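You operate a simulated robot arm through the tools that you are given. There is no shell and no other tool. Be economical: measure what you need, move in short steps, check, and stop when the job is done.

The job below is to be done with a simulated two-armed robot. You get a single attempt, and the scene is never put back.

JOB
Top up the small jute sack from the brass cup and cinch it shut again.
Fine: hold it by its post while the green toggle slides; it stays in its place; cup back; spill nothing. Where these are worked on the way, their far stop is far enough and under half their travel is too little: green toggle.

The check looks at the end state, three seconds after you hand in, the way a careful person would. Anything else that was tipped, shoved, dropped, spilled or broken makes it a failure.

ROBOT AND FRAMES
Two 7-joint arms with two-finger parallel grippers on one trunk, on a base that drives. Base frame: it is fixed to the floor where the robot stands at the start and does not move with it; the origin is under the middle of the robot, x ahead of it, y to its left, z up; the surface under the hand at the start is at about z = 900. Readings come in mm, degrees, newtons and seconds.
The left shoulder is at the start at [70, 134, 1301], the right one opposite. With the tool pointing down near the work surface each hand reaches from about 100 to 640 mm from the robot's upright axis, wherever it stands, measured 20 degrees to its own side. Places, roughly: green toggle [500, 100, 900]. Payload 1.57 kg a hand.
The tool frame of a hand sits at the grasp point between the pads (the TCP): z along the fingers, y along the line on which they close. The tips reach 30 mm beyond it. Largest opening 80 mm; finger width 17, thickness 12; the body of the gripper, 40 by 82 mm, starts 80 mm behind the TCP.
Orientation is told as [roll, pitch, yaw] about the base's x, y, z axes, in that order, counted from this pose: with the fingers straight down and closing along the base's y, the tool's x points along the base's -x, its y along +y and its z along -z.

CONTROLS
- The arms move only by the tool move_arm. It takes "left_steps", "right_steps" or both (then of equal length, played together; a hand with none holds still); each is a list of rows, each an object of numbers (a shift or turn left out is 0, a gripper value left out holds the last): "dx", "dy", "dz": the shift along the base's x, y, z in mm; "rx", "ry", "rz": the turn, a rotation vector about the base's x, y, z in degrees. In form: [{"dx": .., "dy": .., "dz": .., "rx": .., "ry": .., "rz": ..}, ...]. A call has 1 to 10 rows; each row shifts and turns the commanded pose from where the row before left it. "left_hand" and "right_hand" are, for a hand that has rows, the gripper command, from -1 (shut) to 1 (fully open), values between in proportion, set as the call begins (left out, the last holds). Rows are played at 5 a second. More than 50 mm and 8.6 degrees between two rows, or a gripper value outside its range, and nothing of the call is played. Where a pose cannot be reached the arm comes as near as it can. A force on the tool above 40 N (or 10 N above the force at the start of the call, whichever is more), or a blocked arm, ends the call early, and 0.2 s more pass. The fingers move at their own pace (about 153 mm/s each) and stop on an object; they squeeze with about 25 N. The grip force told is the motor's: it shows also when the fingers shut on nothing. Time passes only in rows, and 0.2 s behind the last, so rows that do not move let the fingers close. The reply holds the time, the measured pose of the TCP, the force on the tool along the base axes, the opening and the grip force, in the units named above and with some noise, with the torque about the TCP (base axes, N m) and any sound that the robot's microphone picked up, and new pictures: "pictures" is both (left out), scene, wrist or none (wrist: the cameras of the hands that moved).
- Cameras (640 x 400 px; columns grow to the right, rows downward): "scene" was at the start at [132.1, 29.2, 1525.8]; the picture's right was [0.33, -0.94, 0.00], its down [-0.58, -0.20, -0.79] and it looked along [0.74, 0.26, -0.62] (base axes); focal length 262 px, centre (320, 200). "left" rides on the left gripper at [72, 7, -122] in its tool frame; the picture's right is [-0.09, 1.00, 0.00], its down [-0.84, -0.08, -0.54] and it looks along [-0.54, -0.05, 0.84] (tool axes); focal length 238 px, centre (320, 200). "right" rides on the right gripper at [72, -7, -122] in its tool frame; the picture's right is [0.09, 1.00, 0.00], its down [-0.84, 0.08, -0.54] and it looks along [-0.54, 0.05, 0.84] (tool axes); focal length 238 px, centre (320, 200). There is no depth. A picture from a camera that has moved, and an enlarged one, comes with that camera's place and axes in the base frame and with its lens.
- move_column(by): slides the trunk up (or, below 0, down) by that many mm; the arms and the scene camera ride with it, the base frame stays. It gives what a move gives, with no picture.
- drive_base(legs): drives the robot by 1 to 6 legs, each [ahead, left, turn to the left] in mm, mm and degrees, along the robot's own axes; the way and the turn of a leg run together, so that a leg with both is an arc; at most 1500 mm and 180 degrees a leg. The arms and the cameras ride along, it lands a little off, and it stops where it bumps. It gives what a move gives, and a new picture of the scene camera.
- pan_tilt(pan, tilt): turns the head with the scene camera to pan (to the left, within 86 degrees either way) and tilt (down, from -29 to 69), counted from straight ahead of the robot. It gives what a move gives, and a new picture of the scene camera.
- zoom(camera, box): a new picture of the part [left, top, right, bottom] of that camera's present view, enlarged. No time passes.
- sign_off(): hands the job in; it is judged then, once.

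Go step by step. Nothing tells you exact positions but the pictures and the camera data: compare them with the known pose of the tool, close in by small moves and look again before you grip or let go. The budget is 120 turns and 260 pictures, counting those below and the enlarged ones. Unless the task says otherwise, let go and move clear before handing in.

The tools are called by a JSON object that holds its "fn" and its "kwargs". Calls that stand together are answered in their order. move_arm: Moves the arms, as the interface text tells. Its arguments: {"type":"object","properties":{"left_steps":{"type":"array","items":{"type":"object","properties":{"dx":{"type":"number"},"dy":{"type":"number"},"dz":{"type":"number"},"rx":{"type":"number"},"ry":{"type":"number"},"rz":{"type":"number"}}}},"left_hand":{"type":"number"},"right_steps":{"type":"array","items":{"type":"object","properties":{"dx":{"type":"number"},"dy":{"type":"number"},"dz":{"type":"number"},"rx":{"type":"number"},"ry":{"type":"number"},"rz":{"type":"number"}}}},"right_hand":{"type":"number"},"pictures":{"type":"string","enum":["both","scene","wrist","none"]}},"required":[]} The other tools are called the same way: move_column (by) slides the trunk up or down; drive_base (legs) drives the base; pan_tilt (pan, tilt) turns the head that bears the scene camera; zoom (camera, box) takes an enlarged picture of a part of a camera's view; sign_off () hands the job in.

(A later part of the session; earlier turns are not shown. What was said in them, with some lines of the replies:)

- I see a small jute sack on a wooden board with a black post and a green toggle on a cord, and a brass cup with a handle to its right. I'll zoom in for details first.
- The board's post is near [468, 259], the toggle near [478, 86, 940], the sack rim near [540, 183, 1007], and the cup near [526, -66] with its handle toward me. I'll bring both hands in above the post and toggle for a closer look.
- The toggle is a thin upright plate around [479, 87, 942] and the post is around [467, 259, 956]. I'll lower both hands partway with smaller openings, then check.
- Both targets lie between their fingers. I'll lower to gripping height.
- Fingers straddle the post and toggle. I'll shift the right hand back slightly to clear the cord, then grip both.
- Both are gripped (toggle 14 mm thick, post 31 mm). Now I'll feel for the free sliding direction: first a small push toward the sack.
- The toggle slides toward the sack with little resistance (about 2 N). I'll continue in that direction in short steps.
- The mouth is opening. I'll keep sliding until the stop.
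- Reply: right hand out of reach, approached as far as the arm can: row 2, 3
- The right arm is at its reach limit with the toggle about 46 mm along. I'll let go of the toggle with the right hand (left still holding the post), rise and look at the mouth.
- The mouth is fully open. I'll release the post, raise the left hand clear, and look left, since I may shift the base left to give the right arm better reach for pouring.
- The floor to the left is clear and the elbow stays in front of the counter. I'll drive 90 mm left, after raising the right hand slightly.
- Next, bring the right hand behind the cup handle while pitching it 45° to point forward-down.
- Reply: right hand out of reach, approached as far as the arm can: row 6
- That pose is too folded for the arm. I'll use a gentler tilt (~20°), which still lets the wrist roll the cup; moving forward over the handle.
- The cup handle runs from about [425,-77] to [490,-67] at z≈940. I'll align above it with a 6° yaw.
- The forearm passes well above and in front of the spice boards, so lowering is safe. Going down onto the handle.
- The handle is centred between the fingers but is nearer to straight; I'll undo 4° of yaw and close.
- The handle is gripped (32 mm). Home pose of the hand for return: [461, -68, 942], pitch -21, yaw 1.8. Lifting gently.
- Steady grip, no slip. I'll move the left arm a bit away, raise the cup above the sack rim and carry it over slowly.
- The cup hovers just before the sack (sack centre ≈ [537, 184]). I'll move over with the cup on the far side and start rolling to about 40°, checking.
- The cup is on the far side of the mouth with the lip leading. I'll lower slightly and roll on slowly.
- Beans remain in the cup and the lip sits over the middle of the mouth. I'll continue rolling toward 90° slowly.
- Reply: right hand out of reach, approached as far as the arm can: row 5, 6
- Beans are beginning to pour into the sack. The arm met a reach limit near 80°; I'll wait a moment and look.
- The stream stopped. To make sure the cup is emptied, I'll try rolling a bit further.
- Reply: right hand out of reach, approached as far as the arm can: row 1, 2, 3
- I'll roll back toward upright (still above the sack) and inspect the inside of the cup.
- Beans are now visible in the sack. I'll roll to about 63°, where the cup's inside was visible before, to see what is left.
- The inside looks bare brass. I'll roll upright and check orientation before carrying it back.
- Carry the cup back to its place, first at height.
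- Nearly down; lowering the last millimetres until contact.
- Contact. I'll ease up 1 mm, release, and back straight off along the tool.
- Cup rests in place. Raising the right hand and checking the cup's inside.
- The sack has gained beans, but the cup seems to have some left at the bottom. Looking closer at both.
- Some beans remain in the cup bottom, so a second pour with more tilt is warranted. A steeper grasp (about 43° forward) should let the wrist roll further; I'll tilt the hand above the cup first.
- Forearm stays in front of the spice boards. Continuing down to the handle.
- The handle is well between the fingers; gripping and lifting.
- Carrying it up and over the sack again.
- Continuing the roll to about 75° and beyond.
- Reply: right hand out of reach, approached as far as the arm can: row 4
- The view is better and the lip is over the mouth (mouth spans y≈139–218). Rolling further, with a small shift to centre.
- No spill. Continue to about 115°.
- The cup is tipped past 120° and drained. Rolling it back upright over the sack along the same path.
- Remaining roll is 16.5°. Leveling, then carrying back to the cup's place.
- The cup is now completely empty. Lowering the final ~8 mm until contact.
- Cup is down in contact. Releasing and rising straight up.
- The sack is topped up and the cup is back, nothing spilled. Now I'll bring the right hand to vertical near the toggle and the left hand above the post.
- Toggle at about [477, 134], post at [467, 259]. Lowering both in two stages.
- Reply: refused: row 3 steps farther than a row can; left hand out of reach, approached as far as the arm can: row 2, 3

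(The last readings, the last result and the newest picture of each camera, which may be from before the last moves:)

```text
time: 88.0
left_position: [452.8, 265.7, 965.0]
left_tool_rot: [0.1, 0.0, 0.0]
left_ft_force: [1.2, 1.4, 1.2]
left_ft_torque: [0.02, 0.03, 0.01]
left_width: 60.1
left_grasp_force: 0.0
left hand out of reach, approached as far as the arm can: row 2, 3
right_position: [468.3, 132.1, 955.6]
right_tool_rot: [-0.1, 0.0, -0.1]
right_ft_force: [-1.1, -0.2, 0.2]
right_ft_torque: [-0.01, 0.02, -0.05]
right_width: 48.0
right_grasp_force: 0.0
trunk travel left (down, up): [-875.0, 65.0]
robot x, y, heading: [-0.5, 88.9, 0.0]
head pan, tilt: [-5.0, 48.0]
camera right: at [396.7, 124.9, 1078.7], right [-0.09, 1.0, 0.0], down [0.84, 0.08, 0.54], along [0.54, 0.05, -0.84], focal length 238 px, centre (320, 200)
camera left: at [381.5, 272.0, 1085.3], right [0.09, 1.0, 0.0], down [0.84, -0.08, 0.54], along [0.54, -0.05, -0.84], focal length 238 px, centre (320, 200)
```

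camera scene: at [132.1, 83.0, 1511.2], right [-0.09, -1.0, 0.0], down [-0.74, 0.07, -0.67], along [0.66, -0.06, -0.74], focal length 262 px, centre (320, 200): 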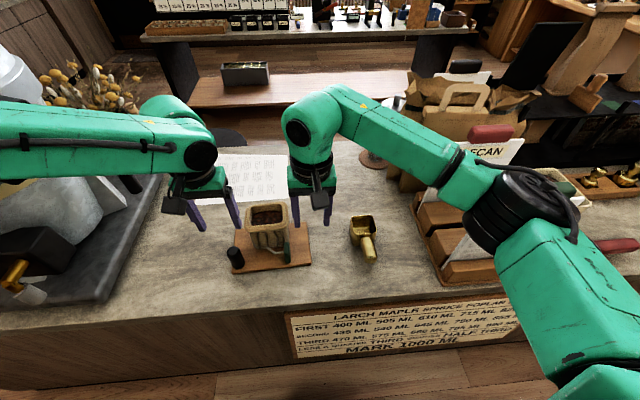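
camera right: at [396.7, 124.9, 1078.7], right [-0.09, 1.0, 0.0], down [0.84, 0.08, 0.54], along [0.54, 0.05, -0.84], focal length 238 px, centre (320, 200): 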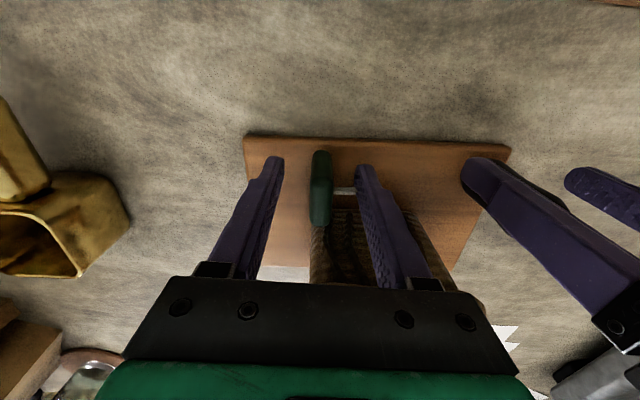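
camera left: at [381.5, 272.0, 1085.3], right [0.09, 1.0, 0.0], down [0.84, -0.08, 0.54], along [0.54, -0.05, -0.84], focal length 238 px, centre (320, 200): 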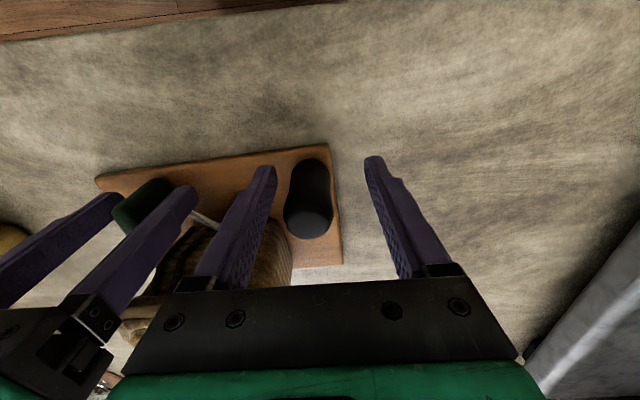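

The left arm can't quite reach the post from this base position. I'll raise both hands and drive 45 mm back to the right so both are in reach.

{"fn": "move_arm", "kwargs": {"left_steps": [{"dz": 30}, {"dz": 40}, {"dz": 40}, {}], "right_steps": [{"dz": 30}, {"dz": 40}, {"dz": 40}, {}], "pictures": "none"}}

{"fn": "drive_base", "kwargs": {"legs": [[0, -45, 0]]}}

```text
time: 89.0
left_position: [453.3, 268.2, 1076.4]
left_tool_rot: [0.0, 0.0, 0.0]
left_ft_force: [0.8, -0.1, -0.7]
left_ft_torque: [0.01, -0.01, 0.0]
left_width: 59.9
left_grasp_force: 0.0
right_position: [468.1, 132.7, 1064.6]
right_tool_rot: [0.0, 0.0, -0.1]
right_ft_force: [-0.1, -0.4, -0.3]
right_ft_torque: [0.0, -0.04, -0.02]
right_width: 48.0
right_grasp_force: 0.1
trunk travel left (down, up): [-875.0, 65.0]
robot x, y, heading: [-1.0, 90.2, -0.2]
head pan, tilt: [-5.0, 48.0]
```

```text
time: 89.9
left_position: [452.4, 229.5, 1075.2]
left_tool_rot: [-0.4, 0.1, 0.1]
left_ft_force: [-0.1, 1.0, -0.3]
left_ft_torque: [-0.07, -0.02, 0.0]
left_width: 59.9
left_grasp_force: 0.1
right_position: [468.7, 93.8, 1064.2]
right_tool_rot: [-0.4, 0.0, 0.0]
right_ft_force: [-0.3, 0.5, -0.7]
right_ft_torque: [-0.05, 0.0, 0.02]
right_width: 48.0
right_grasp_force: 0.1
trunk travel left (down, up): [-875.0, 65.0]
robot x, y, heading: [-0.1, 44.5, -0.1]
head pan, tilt: [-5.0, 48.0]
camera scene: at [129.2, 47.8, 1511.4], right [-0.09, -1.0, 0.01], down [-0.74, 0.06, -0.67], along [0.67, -0.06, -0.74], focal length 262 px, centre (320, 200)
```

scene: 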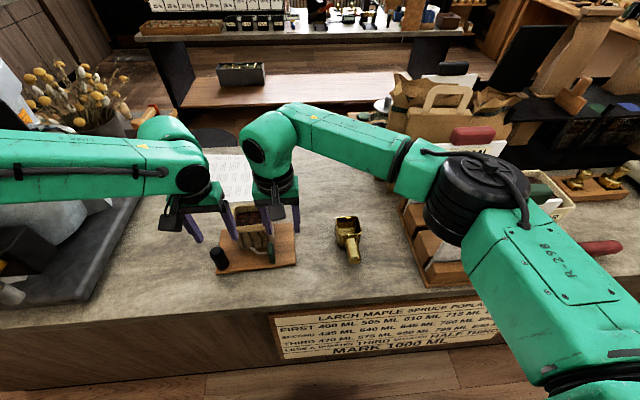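

{"fn": "move_arm", "kwargs": {"left_steps": [{"dx": 6, "dy": 15, "dz": -10}, {"dx": 6, "dy": 14, "dz": -25}, {"dz": -25}, {}], "right_steps": [{"dy": 20, "dz": -10}, {"dy": 20, "dz": -20}, {"dz": -20}, {}], "pictures": "wrist"}}

```text
time: 90.9
left_position: [464.1, 247.6, 1016.8]
left_tool_rot: [0.0, -0.1, 0.1]
left_ft_force: [1.1, -0.1, 0.9]
left_ft_torque: [0.0, 0.01, 0.0]
left_width: 59.9
left_grasp_force: 0.1
right_position: [468.2, 125.6, 1015.1]
right_tool_rot: [0.1, -0.1, 0.0]
right_ft_force: [-1.1, -0.2, -0.4]
right_ft_torque: [0.0, -0.02, -0.03]
right_width: 48.2
right_grasp_force: 0.1
trunk travel left (down, up): [-875.0, 65.0]
robot x, y, heading: [4.4, 41.6, -0.1]
head pan, tilt: [-5.0, 48.0]
camera right: at [396.2, 118.4, 1138.2], right [-0.09, 1.0, 0.0], down [0.84, 0.08, 0.54], along [0.54, 0.05, -0.84], focal length 238 px, centre (320, 200)
camera left: at [393.1, 254.4, 1137.7], right [0.09, 1.0, 0.0], down [0.84, -0.08, 0.54], along [0.54, -0.05, -0.84], focal length 238 px, centre (320, 200)
```

right: 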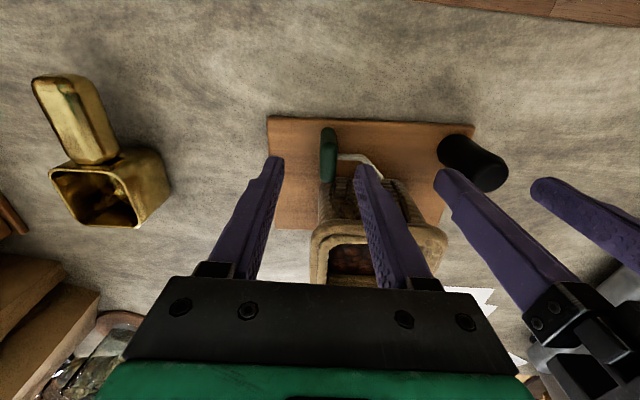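
left: 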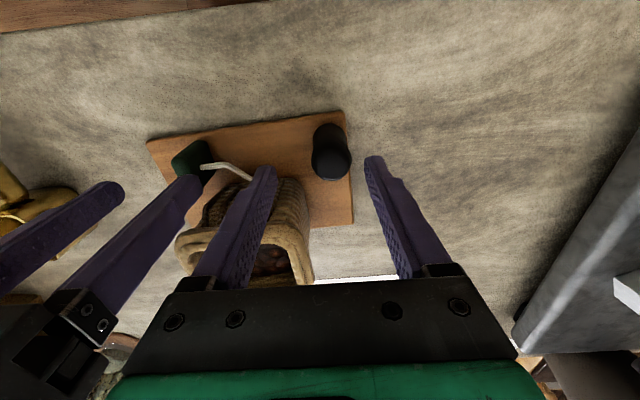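

{"fn": "move_arm", "kwargs": {"left_steps": [{"dx": 1, "dy": 10}, {"dz": -20}, {"dz": -20}, {"dz": -21}, {}], "right_steps": [{"dy": 7}, {"dz": -20}, {"dz": -20}, {"dz": -19}, {}], "pictures": "wrist"}}

```text
time: 92.1
left_position: [467.8, 261.1, 954.7]
left_tool_rot: [-0.1, 0.1, -0.1]
left_ft_force: [-0.4, -0.8, -0.6]
left_ft_torque: [-0.02, 0.01, 0.05]
left_width: 59.9
left_grasp_force: 0.1
right_position: [467.5, 133.1, 953.6]
right_tool_rot: [-0.1, 0.0, 0.0]
right_ft_force: [0.8, -0.3, 0.0]
right_ft_torque: [-0.02, 0.02, -0.01]
right_width: 48.2
right_grasp_force: 0.0
trunk travel left (down, up): [-875.0, 65.0]
robot x, y, heading: [2.2, 43.4, -0.3]
head pan, tilt: [-5.0, 48.0]
camera right: at [395.9, 126.4, 1077.3], right [-0.09, 1.0, 0.0], down [0.84, 0.08, 0.54], along [0.54, 0.05, -0.84], focal length 238 px, centre (320, 200)
camera left: at [395.0, 266.6, 1075.0], right [0.09, 1.0, 0.0], down [0.84, -0.08, 0.54], along [0.54, -0.05, -0.84], focal length 238 px, centre (320, 200)
```

right: 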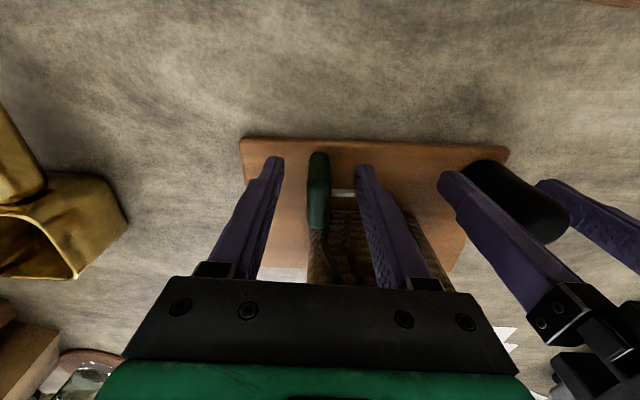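
left: 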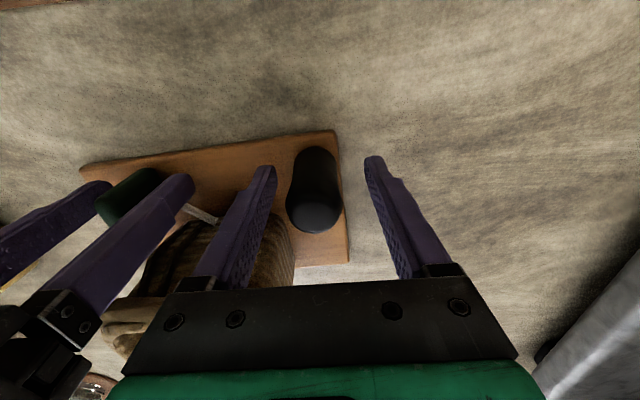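

Both straddle their targets. Centering the left by -3 mm and gripping the post, then the toggle.

{"fn": "move_arm", "kwargs": {"left_steps": [{"dy": -3, "dx": -1}, {}], "pictures": "none"}}

{"fn": "move_arm", "kwargs": {"left_steps": [{}, {}, {}, {}], "left_hand": -1, "pictures": "none"}}

{"fn": "move_arm", "kwargs": {"right_steps": [{}, {}, {}, {}], "right_hand": -1, "pictures": "none"}}

```text
time: 92.7
left_position: [466.2, 258.7, 952.9]
left_tool_rot: [0.0, 0.0, 0.0]
left_ft_force: [-0.2, 0.1, 0.6]
left_ft_torque: [-0.02, -0.03, 0.01]
left_width: 60.0
left_grasp_force: 0.0
right_position: [468.1, 132.7, 953.8]
right_tool_rot: [0.0, 0.0, 0.0]
right_ft_force: [0.1, -0.6, -0.7]
right_ft_torque: [0.02, 0.01, 0.02]
right_width: 48.3
right_grasp_force: 0.0
trunk travel left (down, up): [-875.0, 65.0]
robot x, y, heading: [0.7, 43.8, -0.2]
head pan, tilt: [-5.0, 48.0]
```

```text
time: 93.7
left_position: [465.4, 257.4, 953.4]
left_tool_rot: [-0.1, 0.0, 0.0]
left_ft_force: [0.1, 0.4, 1.6]
left_ft_torque: [-0.21, -0.06, -0.01]
left_width: 31.3
left_grasp_force: 24.9
right_position: [467.8, 134.0, 955.0]
right_tool_rot: [0.1, 0.0, -0.2]
right_ft_force: [-0.5, 1.5, -0.3]
right_ft_torque: [-0.02, 0.0, -0.02]
right_width: 48.3
right_grasp_force: 0.2
trunk travel left (down, up): [-875.0, 65.0]
robot x, y, heading: [-0.7, 42.1, -0.1]
head pan, tilt: [-5.0, 48.0]
```

```text
time: 94.7
left_position: [465.6, 257.9, 955.1]
left_tool_rot: [-0.1, -0.1, 0.0]
left_ft_force: [1.4, 0.8, 2.4]
left_ft_torque: [-0.42, 0.1, -0.13]
left_width: 31.4
left_grasp_force: 25.0
right_position: [467.4, 135.0, 955.2]
right_tool_rot: [0.0, 0.0, 0.0]
right_ft_force: [-0.6, -0.5, -0.6]
right_ft_torque: [-0.02, -0.05, 0.45]
right_width: 13.7
right_grasp_force: 24.8
trunk travel left (down, up): [-875.0, 65.0]
robot x, y, heading: [-1.6, 45.9, 0.0]
head pan, tilt: [-5.0, 48.0]
```

Both are gripped. Sliding the toggle back outward to cinch.

{"fn": "move_arm", "kwargs": {"right_steps": [{"dy": -3}, {"dy": -4}, {"dy": -4}, {"dy": -4}, {"dy": -4}, {"dy": -4}, {"dy": -4}, {"dy": -4}, {}], "pictures": "both"}}

```text
time: 96.7
left_position: [464.9, 257.8, 954.5]
left_tool_rot: [0.0, -0.1, 0.0]
left_ft_force: [5.3, -2.1, 4.5]
left_ft_torque: [-0.64, -0.36, 0.2]
left_width: 31.6
left_grasp_force: 25.4
right_position: [469.3, 102.2, 955.1]
right_tool_rot: [0.0, 0.1, -0.1]
right_ft_force: [-6.1, 1.1, -3.6]
right_ft_torque: [-0.09, 0.24, 0.46]
right_width: 13.8
right_grasp_force: 24.4
trunk travel left (down, up): [-875.0, 65.0]
robot x, y, heading: [-1.8, 39.6, -0.1]
head pan, tilt: [-5.0, 48.0]
camera scene: at [129.4, 37.3, 1511.4], right [-0.09, -1.0, 0.0], down [-0.74, 0.07, -0.67], along [0.67, -0.06, -0.74], focal length 262 px, centre (320, 200)
camera right: at [397.5, 94.5, 1078.1], right [-0.09, 1.0, 0.0], down [0.84, 0.08, 0.54], along [0.54, 0.05, -0.84], focal length 238 px, centre (320, 200)
```

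scene: 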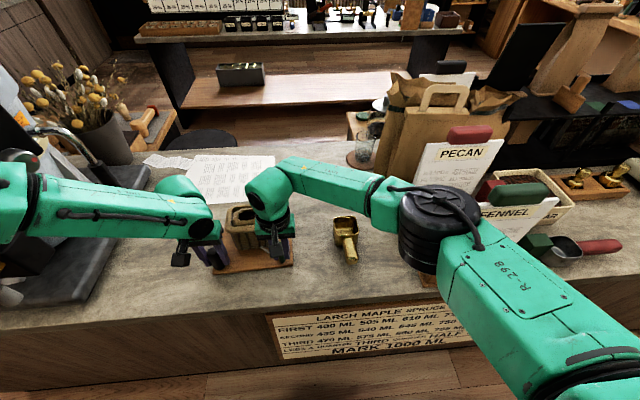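
right: 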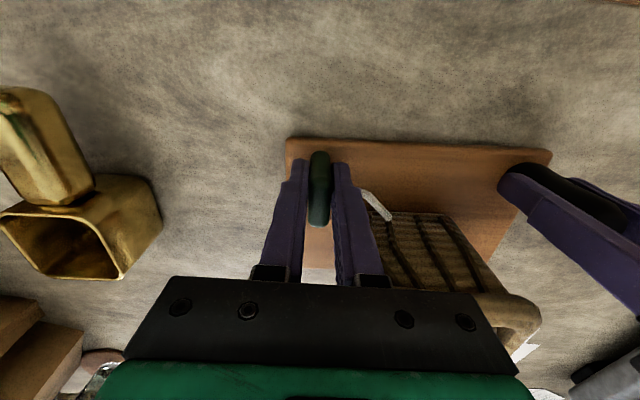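

It slides smoothly; continuing to the outer stop, where it started (y≈87).

{"fn": "move_arm", "kwargs": {"right_steps": [{"dy": -4}, {"dy": -4}, {"dy": -4}, {"dy": -2}, {}], "pictures": "wrist"}}

{"fn": "move_arm", "kwargs": {"right_steps": [{"dy": -1.5}, {"dy": -1.5}, {}], "pictures": "wrist"}}

```text
time: 97.9
left_position: [465.3, 258.0, 955.5]
left_tool_rot: [0.0, 0.0, 0.0]
left_ft_force: [3.0, -1.5, 10.3]
left_ft_torque: [-0.94, 0.09, -0.2]
left_width: 31.5
left_grasp_force: 25.0
right_position: [467.7, 89.1, 955.9]
right_tool_rot: [-0.1, -0.2, 0.0]
right_ft_force: [-1.4, 2.5, -7.1]
right_ft_torque: [-0.32, -0.15, 0.46]
right_width: 13.7
right_grasp_force: 25.0
trunk travel left (down, up): [-875.0, 65.0]
robot x, y, heading: [1.6, 44.2, 0.1]
head pan, tilt: [-5.0, 48.0]
camera right: at [397.4, 81.4, 1079.0], right [-0.09, 1.0, 0.0], down [0.84, 0.08, 0.54], along [0.54, 0.05, -0.84], focal length 238 px, centre (320, 200)
```

right: 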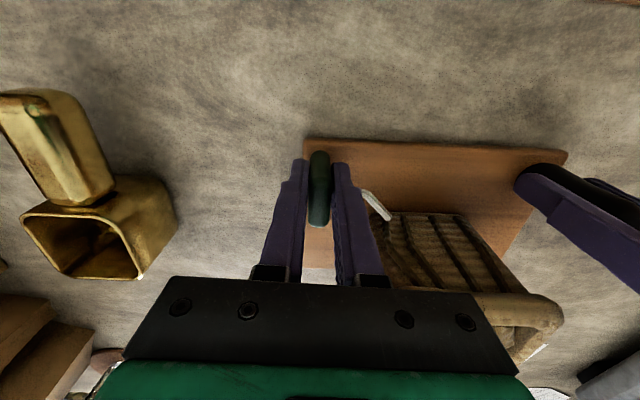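

```text
time: 98.7
left_position: [463.7, 259.1, 954.2]
left_tool_rot: [0.0, 0.0, 0.1]
left_ft_force: [0.9, -1.6, 10.3]
left_ft_torque: [-0.91, 0.2, -0.2]
left_width: 31.6
left_grasp_force: 25.3
right_position: [468.5, 86.4, 956.2]
right_tool_rot: [-0.1, 0.0, 0.0]
right_ft_force: [-1.5, 1.6, -7.3]
right_ft_torque: [-0.39, -0.18, 0.43]
right_width: 13.5
right_grasp_force: 25.2
trunk travel left (down, up): [-875.0, 65.0]
robot x, y, heading: [-0.4, 45.2, -0.2]
head pan, tilt: [-5.0, 48.0]
camera right: at [396.7, 78.9, 1079.3], right [-0.09, 1.0, 0.0], down [0.84, 0.08, 0.54], along [0.54, 0.05, -0.84], focal length 238 px, centre (320, 200)
```

right: 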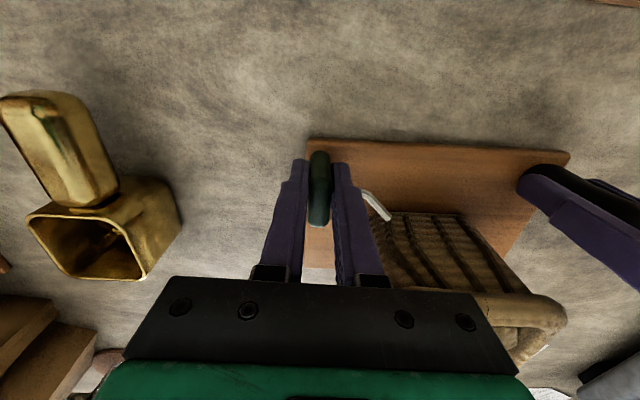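

{"fn": "move_arm", "kwargs": {"right_steps": [{"dy": -1.5}, {"dy": -1.5}, {}], "pictures": "wrist"}}

{"fn": "zoom", "kwargs": {"camera": "scene", "box": [190, 180, 310, 280]}}

```text
time: 99.5
left_position: [466.5, 257.8, 952.6]
left_tool_rot: [0.0, 0.0, 0.0]
left_ft_force: [1.3, -3.9, 7.8]
left_ft_torque: [-0.88, 0.17, -0.01]
left_width: 31.5
left_grasp_force: 24.7
right_position: [467.4, 83.5, 956.9]
right_tool_rot: [0.0, 0.0, 0.0]
right_ft_force: [-2.7, 5.3, -6.3]
right_ft_torque: [-0.44, -0.02, 0.44]
right_width: 13.6
right_grasp_force: 24.5
trunk travel left (down, up): [-875.0, 65.0]
robot x, y, heading: [2.0, 44.5, -0.2]
head pan, tilt: [-5.0, 48.0]
camera right: at [396.6, 75.7, 1079.4], right [-0.09, 1.0, 0.0], down [0.84, 0.08, 0.54], along [0.54, 0.05, -0.84], focal length 238 px, centre (320, 200)
```

right: 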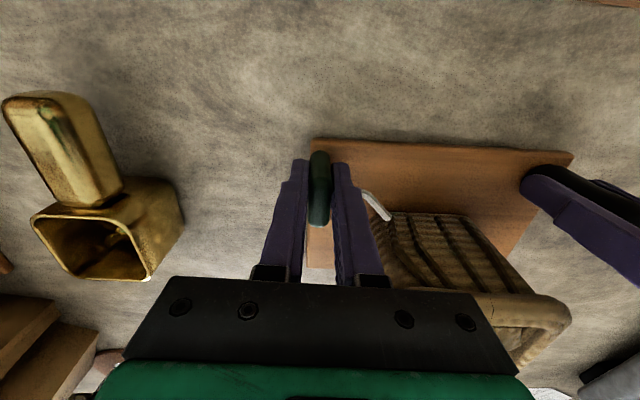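

```text
4.00 times, centred on (250, 230) of scene
camera zoom: at [129.1, 37.5, 1511.4], right [-0.09, -1.0, 0.0], down [-0.74, 0.07, -0.67], along [0.67, -0.06, -0.74], focal length 1050 px, centre (600, 80)
```

zoom: 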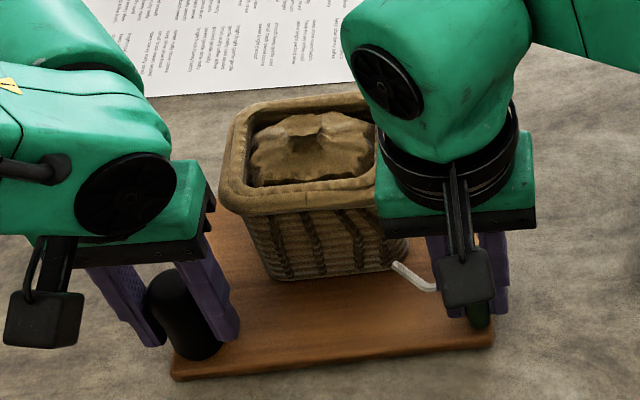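

The mouth is cinched like at the start and the toggle is at its outer stop (resistance 5 N). Releasing the toggle, then the post, and rising clear.

{"fn": "move_arm", "kwargs": {"right_steps": [{"dy": 1}, {}], "pictures": "none"}}

{"fn": "move_arm", "kwargs": {"right_steps": [{}, {}, {"dz": 25}, {"dz": 40}, {"dz": 45}, {"dz": 45}], "right_hand": 0, "pictures": "none"}}

{"fn": "move_arm", "kwargs": {"left_steps": [{}, {}, {"dz": 25}, {"dz": 40}, {"dz": 45}, {"dz": 45}, {"dz": 40, "dx": -10, "dy": 10}], "left_hand": 0.5, "pictures": "both"}}

{"fn": "move_arm", "kwargs": {"right_steps": [{"dz": 30, "dx": -15, "dy": -20}, {"dz": 30, "dx": -15, "dy": -25}, {"dz": 30, "dx": -15, "dy": -30}], "pictures": "both"}}

{"fn": "zoom", "kwargs": {"camera": "scene", "box": [190, 170, 382, 290]}}

```text
time: 100.1
left_position: [466.1, 256.7, 953.7]
left_tool_rot: [0.0, -0.1, -0.1]
left_ft_force: [3.8, -3.0, 4.5]
left_ft_torque: [-0.57, -0.17, 0.11]
left_width: 31.3
left_grasp_force: 24.9
right_position: [469.2, 82.5, 957.2]
right_tool_rot: [-0.1, -0.1, -0.1]
right_ft_force: [-3.9, 3.3, -3.6]
right_ft_torque: [-0.24, 0.19, 0.44]
right_width: 13.5
right_grasp_force: 25.0
trunk travel left (down, up): [-875.0, 65.0]
robot x, y, heading: [-0.2, 44.6, -0.0]
head pan, tilt: [-5.0, 48.0]
```

```text
time: 101.5
left_position: [465.5, 257.6, 954.5]
left_tool_rot: [0.0, 0.0, 0.0]
left_ft_force: [1.4, -0.4, 0.2]
left_ft_torque: [0.2, 0.11, -0.03]
left_width: 31.3
left_grasp_force: 25.0
right_position: [469.1, 82.0, 1111.5]
right_tool_rot: [0.0, 0.0, -0.1]
right_ft_force: [0.5, 0.0, 0.7]
right_ft_torque: [-0.03, -0.01, -0.05]
right_width: 40.3
right_grasp_force: 0.1
trunk travel left (down, up): [-875.0, 65.0]
robot x, y, heading: [-1.4, 44.8, -0.3]
head pan, tilt: [-5.0, 48.0]
```

```text
time: 103.1
left_position: [451.6, 266.2, 1150.8]
left_tool_rot: [-0.1, 0.0, -0.1]
left_ft_force: [-0.3, 0.0, 0.5]
left_ft_torque: [-0.01, -0.01, 0.02]
left_width: 60.1
left_grasp_force: 0.1
right_position: [468.7, 81.4, 1110.5]
right_tool_rot: [0.1, -0.1, 0.1]
right_ft_force: [0.2, -0.6, -0.1]
right_ft_torque: [-0.05, 0.01, -0.01]
right_width: 40.1
right_grasp_force: 0.1
trunk travel left (down, up): [-875.0, 65.0]
robot x, y, heading: [3.3, 45.4, -0.4]
head pan, tilt: [-5.0, 48.0]
camera scene: at [127.3, 37.8, 1511.6], right [-0.09, -1.0, 0.0], down [-0.74, 0.07, -0.67], along [0.67, -0.06, -0.74], focal length 262 px, centre (320, 200)
camera left: at [379.6, 274.5, 1271.7], right [0.09, 1.0, 0.0], down [0.84, -0.08, 0.54], along [0.54, -0.05, -0.84], focal length 238 px, centre (320, 200)
```

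scene: 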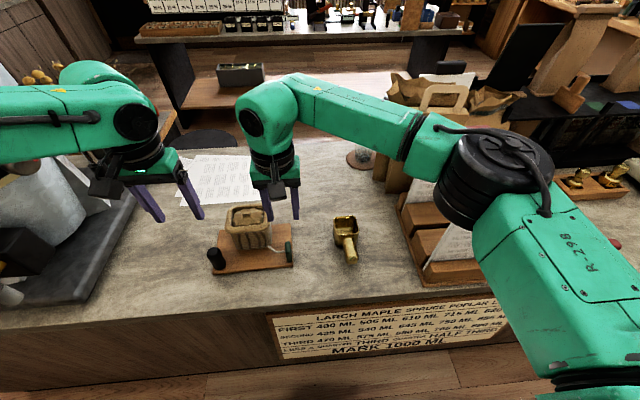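
left: 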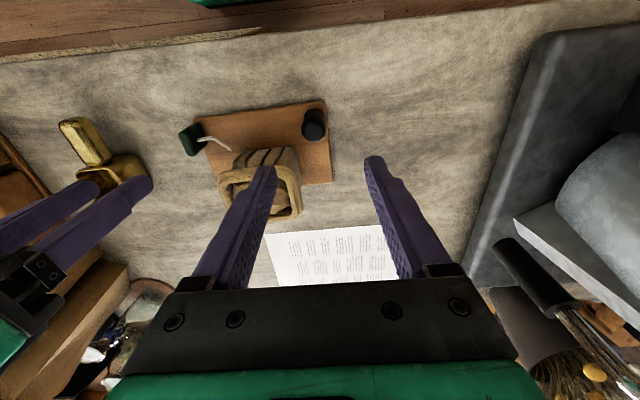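

```text
time: 103.9
left_position: [451.8, 266.4, 1150.8]
left_tool_rot: [0.1, -0.1, 0.0]
left_ft_force: [0.5, 0.6, -0.7]
left_ft_torque: [-0.01, -0.02, -0.01]
left_width: 60.1
left_grasp_force: 0.0
right_position: [422.6, 5.2, 1201.5]
right_tool_rot: [0.1, -0.1, -0.1]
right_ft_force: [0.2, -0.7, 0.0]
right_ft_torque: [0.0, 0.02, 0.02]
right_width: 39.9
right_grasp_force: 0.0
trunk travel left (down, up): [-875.0, 65.0]
robot x, y, heading: [-0.0, 43.4, -0.3]
head pan, tilt: [-5.0, 48.0]
camera scene: at [127.8, 35.5, 1511.5], right [-0.09, -1.0, 0.0], down [-0.74, 0.07, -0.67], along [0.67, -0.06, -0.74], focal length 262 px, centre (320, 200)
camera right: at [351.0, -2.3, 1324.4], right [-0.09, 1.0, 0.0], down [0.84, 0.08, 0.54], along [0.54, 0.05, -0.84], focal length 238 px, centre (320, 200)
```

scene: 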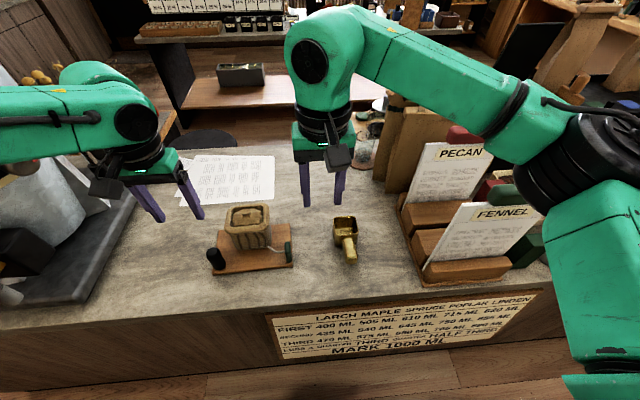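
right: 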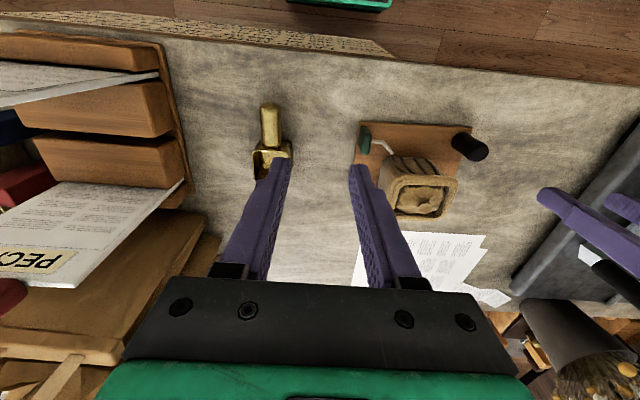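

```text
3.33 times, centred on (286, 230) of scene
camera zoom: at [127.8, 35.5, 1511.5], right [-0.09, -1.0, 0.0], down [-0.74, 0.07, -0.67], along [0.67, -0.06, -0.74], focal length 875 px, centre (433, 100)
```

zoom: 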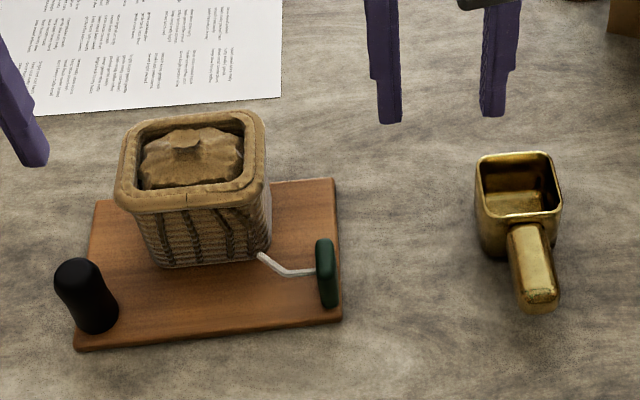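

The sack is topped up and cinched, its board has not visibly moved, the empty cup is back in its place, nothing is spilled, and both hands are clear. Handing in.

{"fn": "sign_off", "kwargs": {}}

```text
The job is handed in.
```

I topped up the jute sack with everything in the brass cup and cinched it shut again. I held the board by its post both times the green toggle slid. The cup is back in its place, I saw nothing spilled, and both hands are clear.

- **Two pours:** the first left some beans in the bottom of the cup, so I picked it up again and emptied it fully.
- **Toggle:** when opening, I slid it about 46 mm. The right arm ran out of reach before I felt the far stop, but the mouth was fully open.
- **Base:** the robot now stands about 45 mm left of where it started. I shifted it to reach the pour and the post.
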